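You operate a simulated robot arm through the tools that you are given. There is no shell and no other tool. Be economical: measure what you need, move in short steps, check, and stop when the job is done.

Carry out the task below with a simulated robot arm. There is one attempt and no reset: what you move stays moved.

TASK
Put the white wax marker on the hold tag.

It is judged by the outcome, as a careful person would: the job done as asked, and still so three seconds after it is handed in. It fails if anything else is knocked over, pushed out of place, dropped, spilled or broken.

THE ROBOT
A 6-joint arm with a two-finger parallel gripper, fixed in place. Base frame: the origin is at the foot of the arm, x ahead of it, y to its left, z up; the work surface is at about z = 0. Readings come in cm, rad, newtons and seconds.
With the tool pointing down near the work surface it reaches from about 14 to 58 cm from the base axis. Its first joint turns from -1.152 to 1.152 rad. Payload 2.1 kg.
The tool frame sits at the grasp point between the pads (the TCP): z along the fingers, y along the line on which they close. The tips reach 3 cm beyond it. Largest opening 9.4 cm; finger width 2.8, thickness 1; the body of the gripper, 5 by 9.6 cm, starts 5.5 cm behind the TCP.
Orientation is that of the tool frame in the base frame, as a unit quaternion [w, x, y, z]. With the fingers straight down and closing along the base's y, the tool's x points along the base's -x, its y along +y and its z along -z.

THE INTERFACE
- The arm moves only by the tool jog_arm. Its argument "deltas" is a list of rows, each a list of 7 numbers: the shift along the base's x, y, z in m, then the turn, a rotation vector about the base's x, y, z in rad, then the gripper command, from -1 (shut) to 1 (fully open), values between in proportion. In form: [[tx, ty, tz, wx, wy, wz, jaw], ...]. A call has 1 to 20 rows; each row is the pose to reach, as a shift and turn from the pose commanded when the call began. Rows are played at 5 a second. More than 5 cm and 0.15 rad between two rows, or a gripper value outside its range, and nothing of the call is played. A pose out of reach is approached as far as the arm can. The call stops where the force on the tool passes 40 N (or 10 N more than at its start, if that is more) or the arm is blocked; 0.2 s more then pass. The fingers move at their own pace (about 7.2 cm/s each) and stop on an object; they squeeze with about 40 N. The grip force told is the motor's: it shows also when the fingers shut on nothing. Time passes only in rows, and 0.2 s behind the last, so rows that repeat a pose let the fingers close. It gives the time, the measured TCP pose, the force on the tool (base axes), the opening and the grip force at its end, in the units of the frame above (readings bear some noise), and new pictures: "show" is both (left out), scene, wrist or none.
- Cameras (640 x 400 px; columns grow to the right, rows downward): "scene" is fixed at [6.13, -38.32, 47.23]; the picture's right is [0.68, -0.73, 0.00], its down [-0.49, -0.46, -0.74] and it looks along [0.54, 0.50, -0.67] (base axes); focal length 334 px, centre (320, 200). "wrist" rides on the gripper at [-3.7, 0, -5.8] in the tool frame; the picture's right is [0.00, -1.00, 0.00], its down [0.97, 0.00, -0.24] and it looks along [0.24, 0.00, 0.97] (tool axes); focal length 218 px, centre (320, 200). There is no depth. A picture from a camera that has moved, and an enlarged one, comes with that camera's place and axes in the base frame and with its lens.
- enlarge(camera, box): a new picture of the part [left, top, right, bottom] of that camera's present view, enlarged. It takes no simulated time.
- sign_off(): hands the job in; it is judged then, once.

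Go step by step. Nothing tells you positions but the pictures and the camera data: compare them with the known pose of the tool, close in by small moves and look again before you grip or let go. The budget is 90 turns and 150 pictures, counting those below and the enlarged ones. Unless the task says otherwise, let go and move clear before handing in, and close with one line.

The tools are called by a JSON object that holds its "fn" and its "kwargs". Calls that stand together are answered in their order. jog_arm: Moves the arm, as the interface text tells. Its arguments: {"type":"object","properties":{"deltas":{"type":"array"},"show":{"type":"string","enum":["both","scene","wrist","none"]}},"required":["deltas"]} The other tools are called the same way: enlarge (camera, box) takes an enlarged picture of a part of a camera's view; sign_off () hands the job in.

At the start:

```text
t: 0.0
tool_pos: [20.03, -17.51, 23.61]
ee_rot: [0.0, 0.0, 1.0, -0.001]
ft_force: [-0.5, -0.7, 0.5]
opening: 9.4
gripper_force: 0.1
```

scene: 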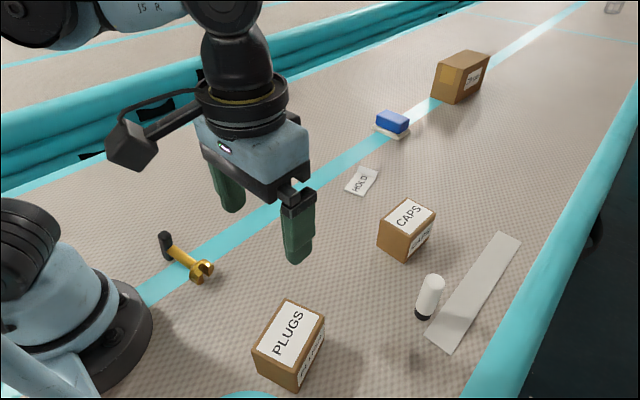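
wrist: 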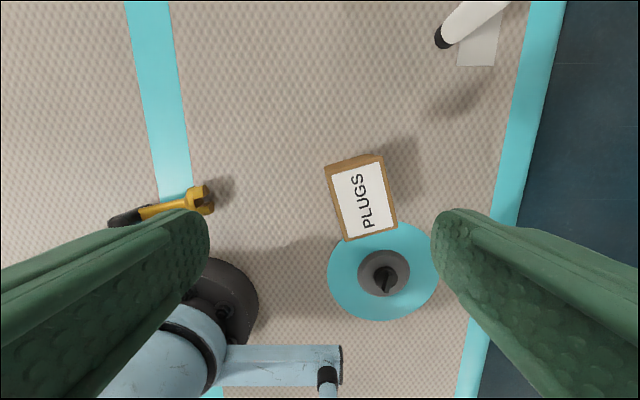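

I see a white marker with a dark end, apparently standing by the grey strip, and the HOLD tag beyond the CAPS box. I'll enlarge both to measure them.

{"fn": "enlarge", "kwargs": {"camera": "scene", "box": [380, 220, 540, 360]}}

{"fn": "enlarge", "kwargs": {"camera": "scene", "box": [320, 80, 480, 220]}}

```text
2.86 times, centred on (460, 290) of scene
camera zoom: at [6.13, -38.32, 47.23], right [0.68, -0.73, 0.0], down [-0.49, -0.46, -0.74], along [0.54, 0.5, -0.67], focal length 954 px, centre (-80, -57)
```

zoom: 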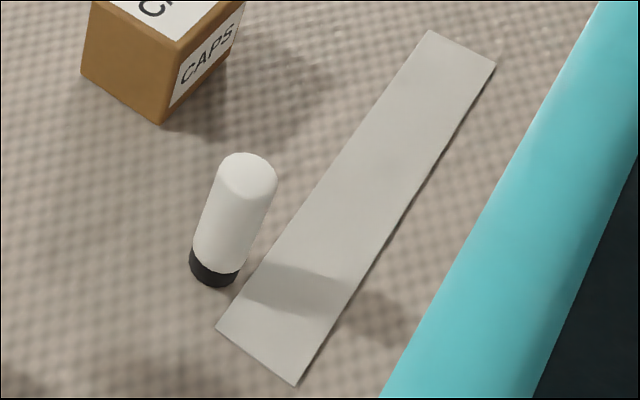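

```text
2.86 times, centred on (400, 150) of scene
camera zoom: at [6.13, -38.32, 47.23], right [0.68, -0.73, 0.0], down [-0.49, -0.46, -0.74], along [0.54, 0.5, -0.67], focal length 954 px, centre (91, 343)
```

zoom: 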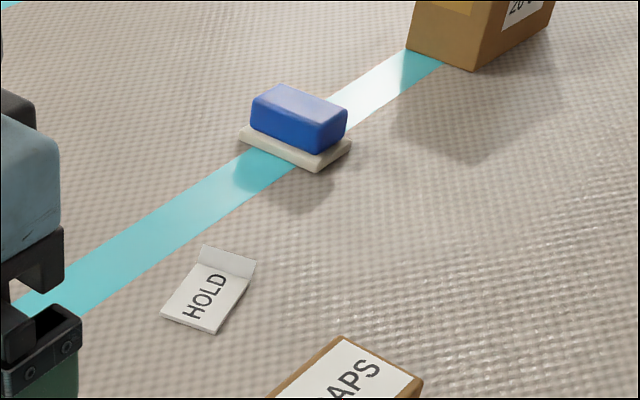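

The marker stands on its dark end at about (35.7, -32.4), roughly 8.5 cm tall and 2.7 cm thick. The tag lies around (54.5, -5.5). I'll move above the marker and check with the wrist camera.

{"fn": "jog_arm", "kwargs": {"deltas": [[0.03, -0.028, 0, 0, 0, 0, 1], [0.06, -0.056, 0, 0, 0, 0, 1], [0.09, -0.084, 0, 0, 0, 0, 1], [0.12, -0.112, 0, 0, 0, 0, 1], [0.14, -0.135, -0.01, 0, 0, 0, 1], [0.157, -0.149, -0.04, 0, 0, 0, 1], [0.157, -0.149, -0.06, 0, 0, 0, 1], [0.157, -0.149, -0.06, 0, 0, 0, 1]]}}

```text
t: 1.8
tool_pos: [35.56, -32.43, 17.53]
ee_rot: [0.0, 0.0, 1.0, 0.0]
ft_force: [-1.1, 0.3, -0.2]
opening: 9.41
gripper_force: 0.1
camera wrist: at [39.3, -32.41, 23.28], right [0.0, -1.0, 0.0], down [-0.97, 0.0, 0.24], along [-0.24, 0.0, -0.97], focal length 218 px, centre (320, 200)
```

scene: 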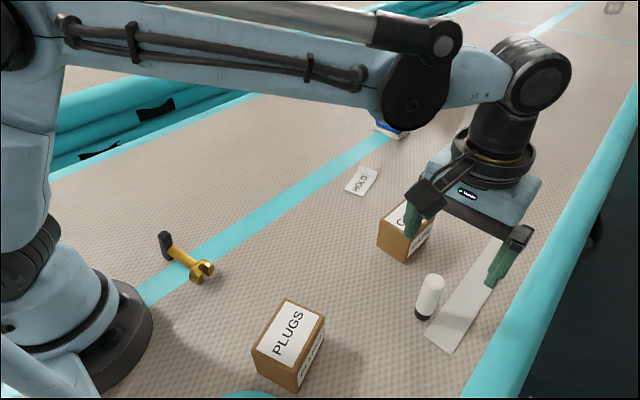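
wrist: 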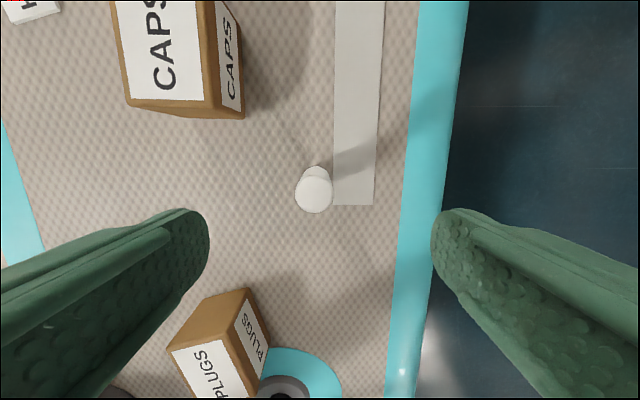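

The marker's top is slightly ahead and to the left of the tool, at about (36.4, -32.0). I'll correct for that and descend to about z = 5 with the jaws open.

{"fn": "jog_arm", "kwargs": {"deltas": [[0.008, 0.004, 0, 0, 0, 0, 1], [0.008, 0.004, -0.03, 0, 0, 0, 1], [0.008, 0.004, -0.06, 0, 0, 0, 1], [0.008, 0.004, -0.09, 0, 0, 0, 1], [0.008, 0.004, -0.11, 0, 0, 0, 1], [0.008, 0.004, -0.125, 0, 0, 0, 1], [0.008, 0.004, -0.125, 0, 0, 0, 1]]}}

```text
t: 3.4
tool_pos: [36.41, -31.89, 5.02]
ee_rot: [0.0, 0.0, 1.0, 0.0]
ft_force: [0.3, -0.4, -0.4]
opening: 9.42
gripper_force: 0.0
camera wrist: at [40.1, -31.94, 10.83], right [0.0, -1.0, 0.0], down [-0.97, 0.0, 0.24], along [-0.24, 0.0, -0.97], focal length 218 px, centre (320, 200)
```

scene: 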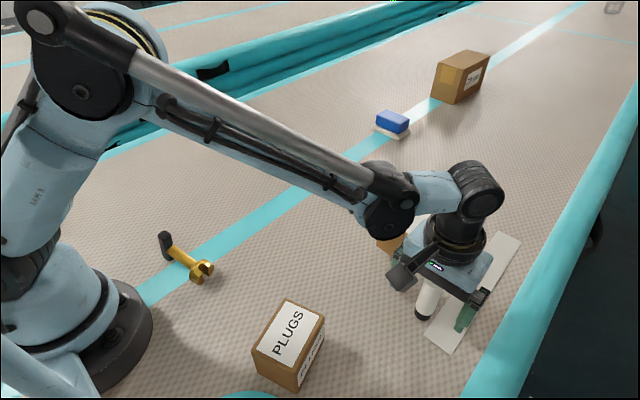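
wrist: 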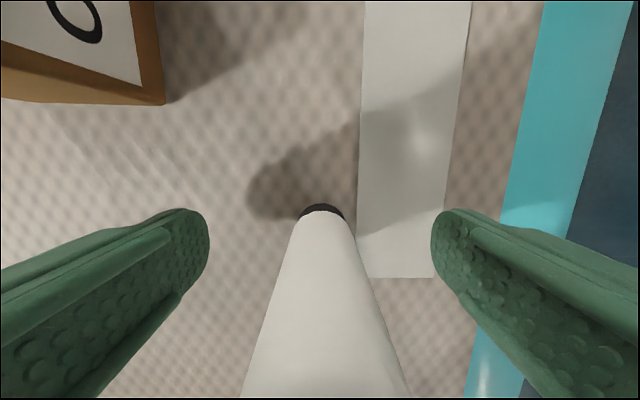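

The marker is centred between the fingers, with its axis about 0.4 cm behind the pad centre. I'll shift back a little and close.

{"fn": "jog_arm", "kwargs": {"deltas": [[-0.004, 0, 0, 0, 0, 0, 1], [-0.004, 0, 0, 0, 0, 0, -1], [-0.004, 0, 0, 0, 0, 0, -1], [-0.004, 0, 0, 0, 0, 0, -1], [-0.004, 0, 0, 0, 0, 0, -1], [-0.004, 0, 0, 0, 0, 0, -1]], "show": "wrist"}}

```text
t: 4.8
tool_pos: [36.06, -32.03, 5.08]
ee_rot: [-0.001, -0.001, 1.0, 0.0]
ft_force: [0.3, -0.7, 1.5]
opening: 2.57
gripper_force: 40.1
camera wrist: at [39.75, -31.92, 10.84], right [0.0, -1.0, 0.0], down [-0.97, 0.0, 0.24], along [-0.24, 0.0, -0.97], focal length 218 px, centre (320, 200)
```

wrist: 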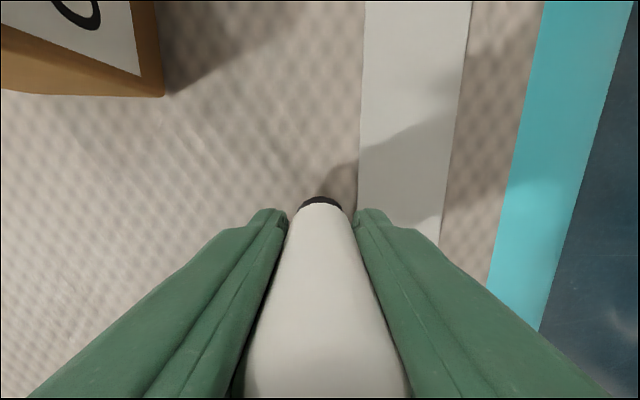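

The marker is gripped at an opening of 2.57 cm. I'll lift it well clear of the CAPS box and carry it toward the tag.

{"fn": "jog_arm", "kwargs": {"deltas": [[0, 0, 0.02, 0, 0, 0, -1], [0, 0, 0.05, 0, 0, 0, -1], [0, 0, 0.08, 0, 0, 0, -1], [0, 0, 0.11, 0, 0, 0, -1], [0, 0, 0.13, 0, 0, 0, -1], [0.01, 0.02, 0.13, 0, 0, 0, -1], [0.03, 0.05, 0.13, 0, 0, 0, -1], [0.05, 0.08, 0.13, 0, 0, 0, -1], [0.07, 0.11, 0.13, 0, 0, 0, -1], [0.09, 0.14, 0.13, 0, 0, 0, -1], [0.11, 0.17, 0.13, 0, 0, 0, -1], [0.13, 0.2, 0.13, 0, 0, 0, -1], [0.15, 0.23, 0.13, 0, 0, 0, -1], [0.165, 0.25, 0.12, 0, 0, 0, -1], [0.174, 0.26, 0.11, 0, 0, 0, -1], [0.174, 0.26, 0.11, 0, 0, 0, -1]]}}

```text
t: 8.2
tool_pos: [53.64, -5.86, 16.02]
ee_rot: [0.0, -0.001, 1.0, 0.001]
ft_force: [-0.3, -0.2, -0.5]
opening: 2.53
gripper_force: 40.2
camera wrist: at [57.26, -5.92, 21.75], right [0.0, -1.0, 0.0], down [-0.97, 0.0, 0.24], along [-0.24, 0.0, -0.97], focal length 218 px, centre (320, 200)
```

scene: 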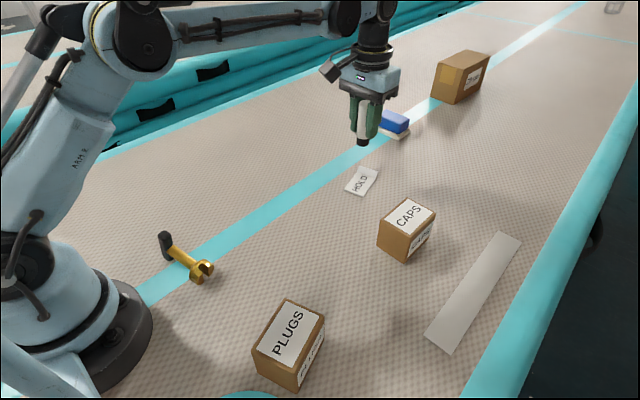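
wrist: 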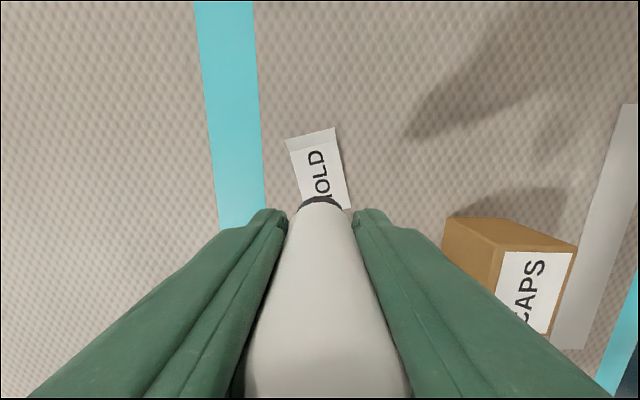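

The readable part of the tag centres at about (53.9, -6.0), with its flap beyond x = 57. I'll correct slightly and lower to just above the tag.

{"fn": "jog_arm", "kwargs": {"deltas": [[0.002, -0.0015, -0.02, 0, 0, 0, -1], [0.002, -0.0015, -0.05, 0, 0, 0, -1], [0.002, -0.0015, -0.08, 0, 0, 0, -1], [0.002, -0.0015, -0.095, 0, 0, 0, -1], [0.002, -0.0015, -0.103, 0, 0, 0, -1], [0.002, -0.0015, -0.103, 0, 0, 0, -1]]}}

{"fn": "enlarge", "kwargs": {"camera": "scene", "box": [310, 110, 430, 215]}}

```text
t: 9.6
tool_pos: [53.85, -6.09, 5.66]
ee_rot: [0.0, 0.0, 1.0, 0.0]
ft_force: [0.2, 0.6, -0.4]
opening: 2.56
gripper_force: 40.1
camera wrist: at [57.43, -6.11, 11.48], right [0.0, -1.0, 0.0], down [-0.97, 0.0, 0.24], along [-0.24, 0.0, -0.97], focal length 218 px, centre (320, 200)
```

scene: 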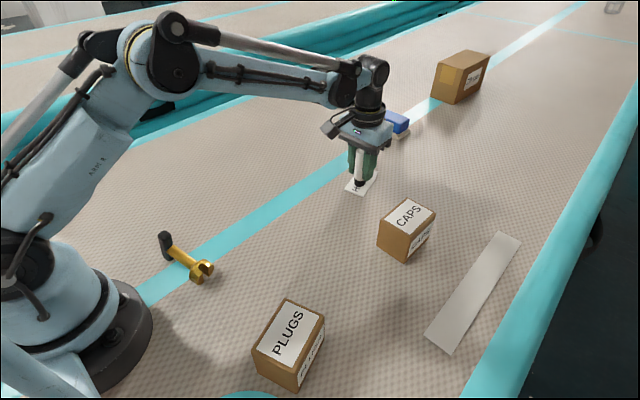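
wrist: 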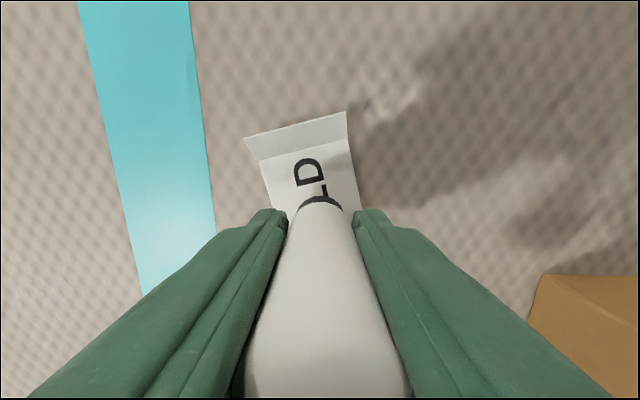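

```text
3.81 times, centred on (370, 162) of scene
camera zoom: at [6.13, -38.32, 47.23], right [0.68, -0.73, 0.0], down [-0.49, -0.46, -0.74], along [0.54, 0.5, -0.67], focal length 1273 px, centre (130, 343)
```

zoom: 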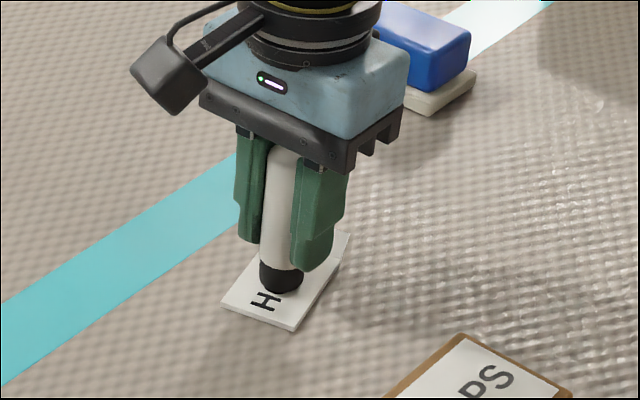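

The marker is centred over the tag with a few millimetres to go. I'll lower in small steps until I feel contact.

{"fn": "jog_arm", "kwargs": {"deltas": [[0, 0, -0.001, 0, 0, 0, -1], [0, 0, -0.002, 0, 0, 0, -1], [0, 0, -0.003, 0, 0, 0, -1], [0, 0, -0.003, 0, 0, 0, -1]], "show": "none"}}

```text
t: 10.6
tool_pos: [53.72, -6.16, 5.46]
ee_rot: [0.0, 0.0, 1.0, 0.0]
ft_force: [0.3, 0.6, 2.0]
opening: 2.57
gripper_force: 39.8
```

{"fn": "jog_arm", "kwargs": {"deltas": [[0, 0, -0.001, 0, 0, 0, -1], [0, 0, -0.001, 0, 0, 0, -1]], "show": "none"}}

{"fn": "enlarge", "kwargs": {"camera": "scene", "box": [340, 150, 400, 205]}}

```text
t: 11.2
tool_pos: [53.74, -6.06, 5.42]
ee_rot: [0.0, 0.0, 1.0, -0.001]
ft_force: [-0.8, -0.5, 11.9]
opening: 2.56
gripper_force: 39.6
```

```text
7.27 times, centred on (370, 178) of scene
camera zoom: at [6.12, -38.32, 47.23], right [0.68, -0.73, 0.0], down [-0.49, -0.46, -0.74], along [0.54, 0.5, -0.67], focal length 2430 px, centre (-44, 364)
```

zoom: 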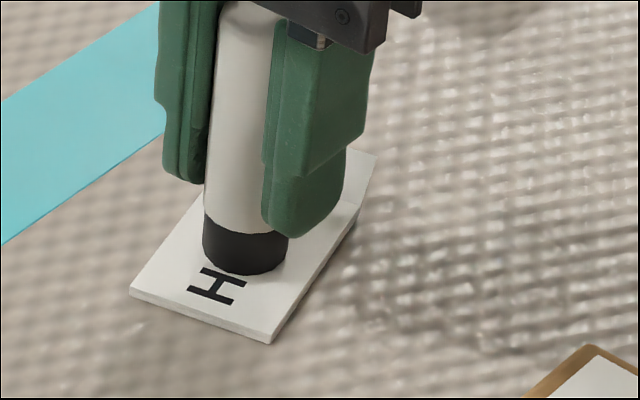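

The force rises to 12 N, so the marker is seated on the tag. I'll ease off about 1 mm, open gently and check before lifting.

{"fn": "jog_arm", "kwargs": {"deltas": [[0, 0, 0.001, 0, 0, 0, -1], [0, 0, 0.001, 0, 0, 0, -0.4], [0, 0, 0.001, 0, 0, 0, -0.2], [0, 0, 0.001, 0, 0, 0, 0.1], [0, 0, 0.001, 0, 0, 0, 0.4], [0, 0, 0.001, 0, 0, 0, 0.4]]}}

```text
t: 12.6
tool_pos: [53.71, -6.14, 5.47]
ee_rot: [0.0, 0.001, 1.0, 0.001]
ft_force: [0.3, -0.2, -0.9]
opening: 6.59
gripper_force: 0.0
camera wrist: at [57.42, -6.11, 11.21], right [0.0, -1.0, 0.0], down [-0.97, 0.0, 0.24], along [-0.24, 0.0, -0.97], focal length 218 px, centre (320, 200)
```

scene: 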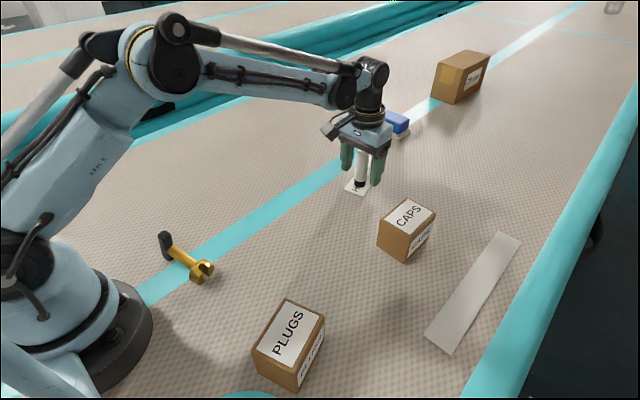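
wrist: 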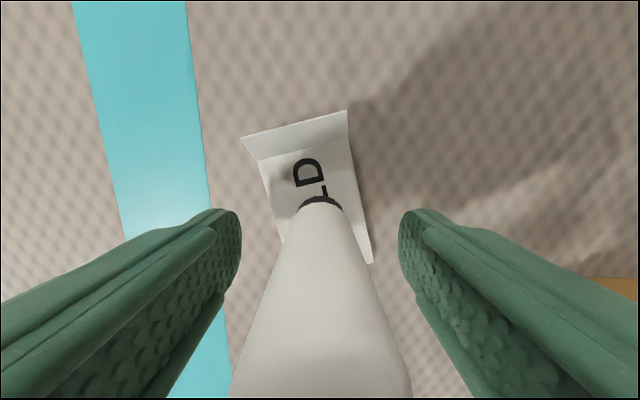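

The marker stands freely on the tag with the fingers clear on both sides. I'll rise straight up and then back away.

{"fn": "jog_arm", "kwargs": {"deltas": [[0, 0, 0.02, 0, 0, 0, 0.4], [0, 0, 0.05, 0, 0, 0, 0.4], [0, 0, 0.08, 0, 0, 0, 0.4], [0, 0, 0.11, 0, 0, 0, 0.4], [-0.02, 0, 0.14, 0, 0, 0, 0.4], [-0.06, 0, 0.15, 0, 0, 0, 0.4], [-0.1, 0, 0.15, 0, 0, 0, 0.4], [-0.1, 0, 0.15, 0, 0, 0, 0.4]]}}

{"fn": "enlarge", "kwargs": {"camera": "scene", "box": [310, 110, 430, 215]}}

```text
t: 14.4
tool_pos: [43.58, -6.18, 20.37]
ee_rot: [0.0, 0.0, 1.0, -0.001]
ft_force: [-0.4, 0.1, -0.7]
opening: 6.6
gripper_force: 0.0
camera wrist: at [47.31, -6.18, 26.23], right [0.0, -1.0, 0.0], down [-0.97, 0.0, 0.24], along [-0.24, 0.0, -0.97], focal length 218 px, centre (320, 200)
```

scene: 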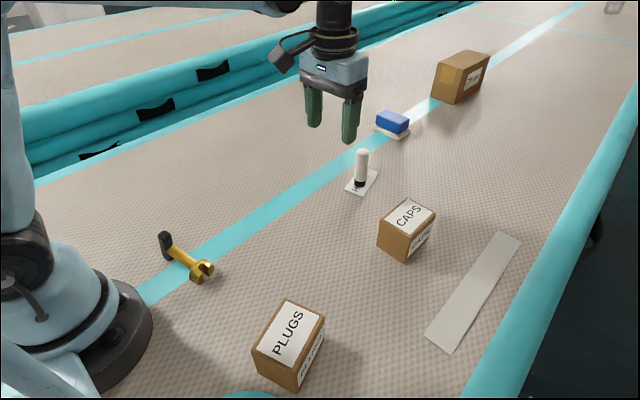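
wrist: 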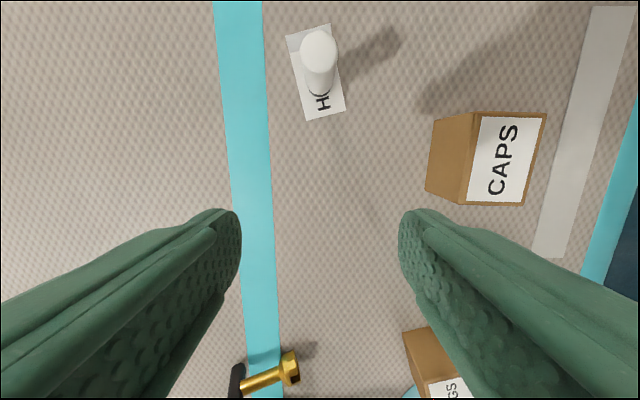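

```text
3.81 times, centred on (370, 162) of scene
camera zoom: at [6.13, -38.32, 47.23], right [0.68, -0.73, 0.0], down [-0.49, -0.46, -0.74], along [0.54, 0.5, -0.67], focal length 1273 px, centre (130, 343)
```

zoom: 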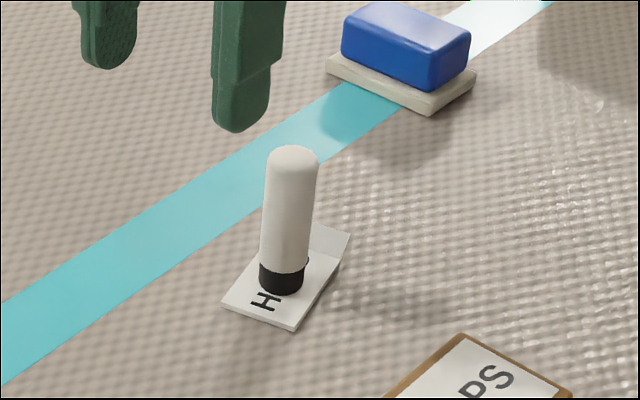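

The marker stands upright on the HOLD tag, nothing else has moved, and the gripper is clear, so I'm handing in.

{"fn": "sign_off", "kwargs": {}}

```text
The job is handed in.
```

The white wax marker is standing upright on the HOLD tag; nothing else was disturbed, and the arm let go and moved clear before I handed the job in.
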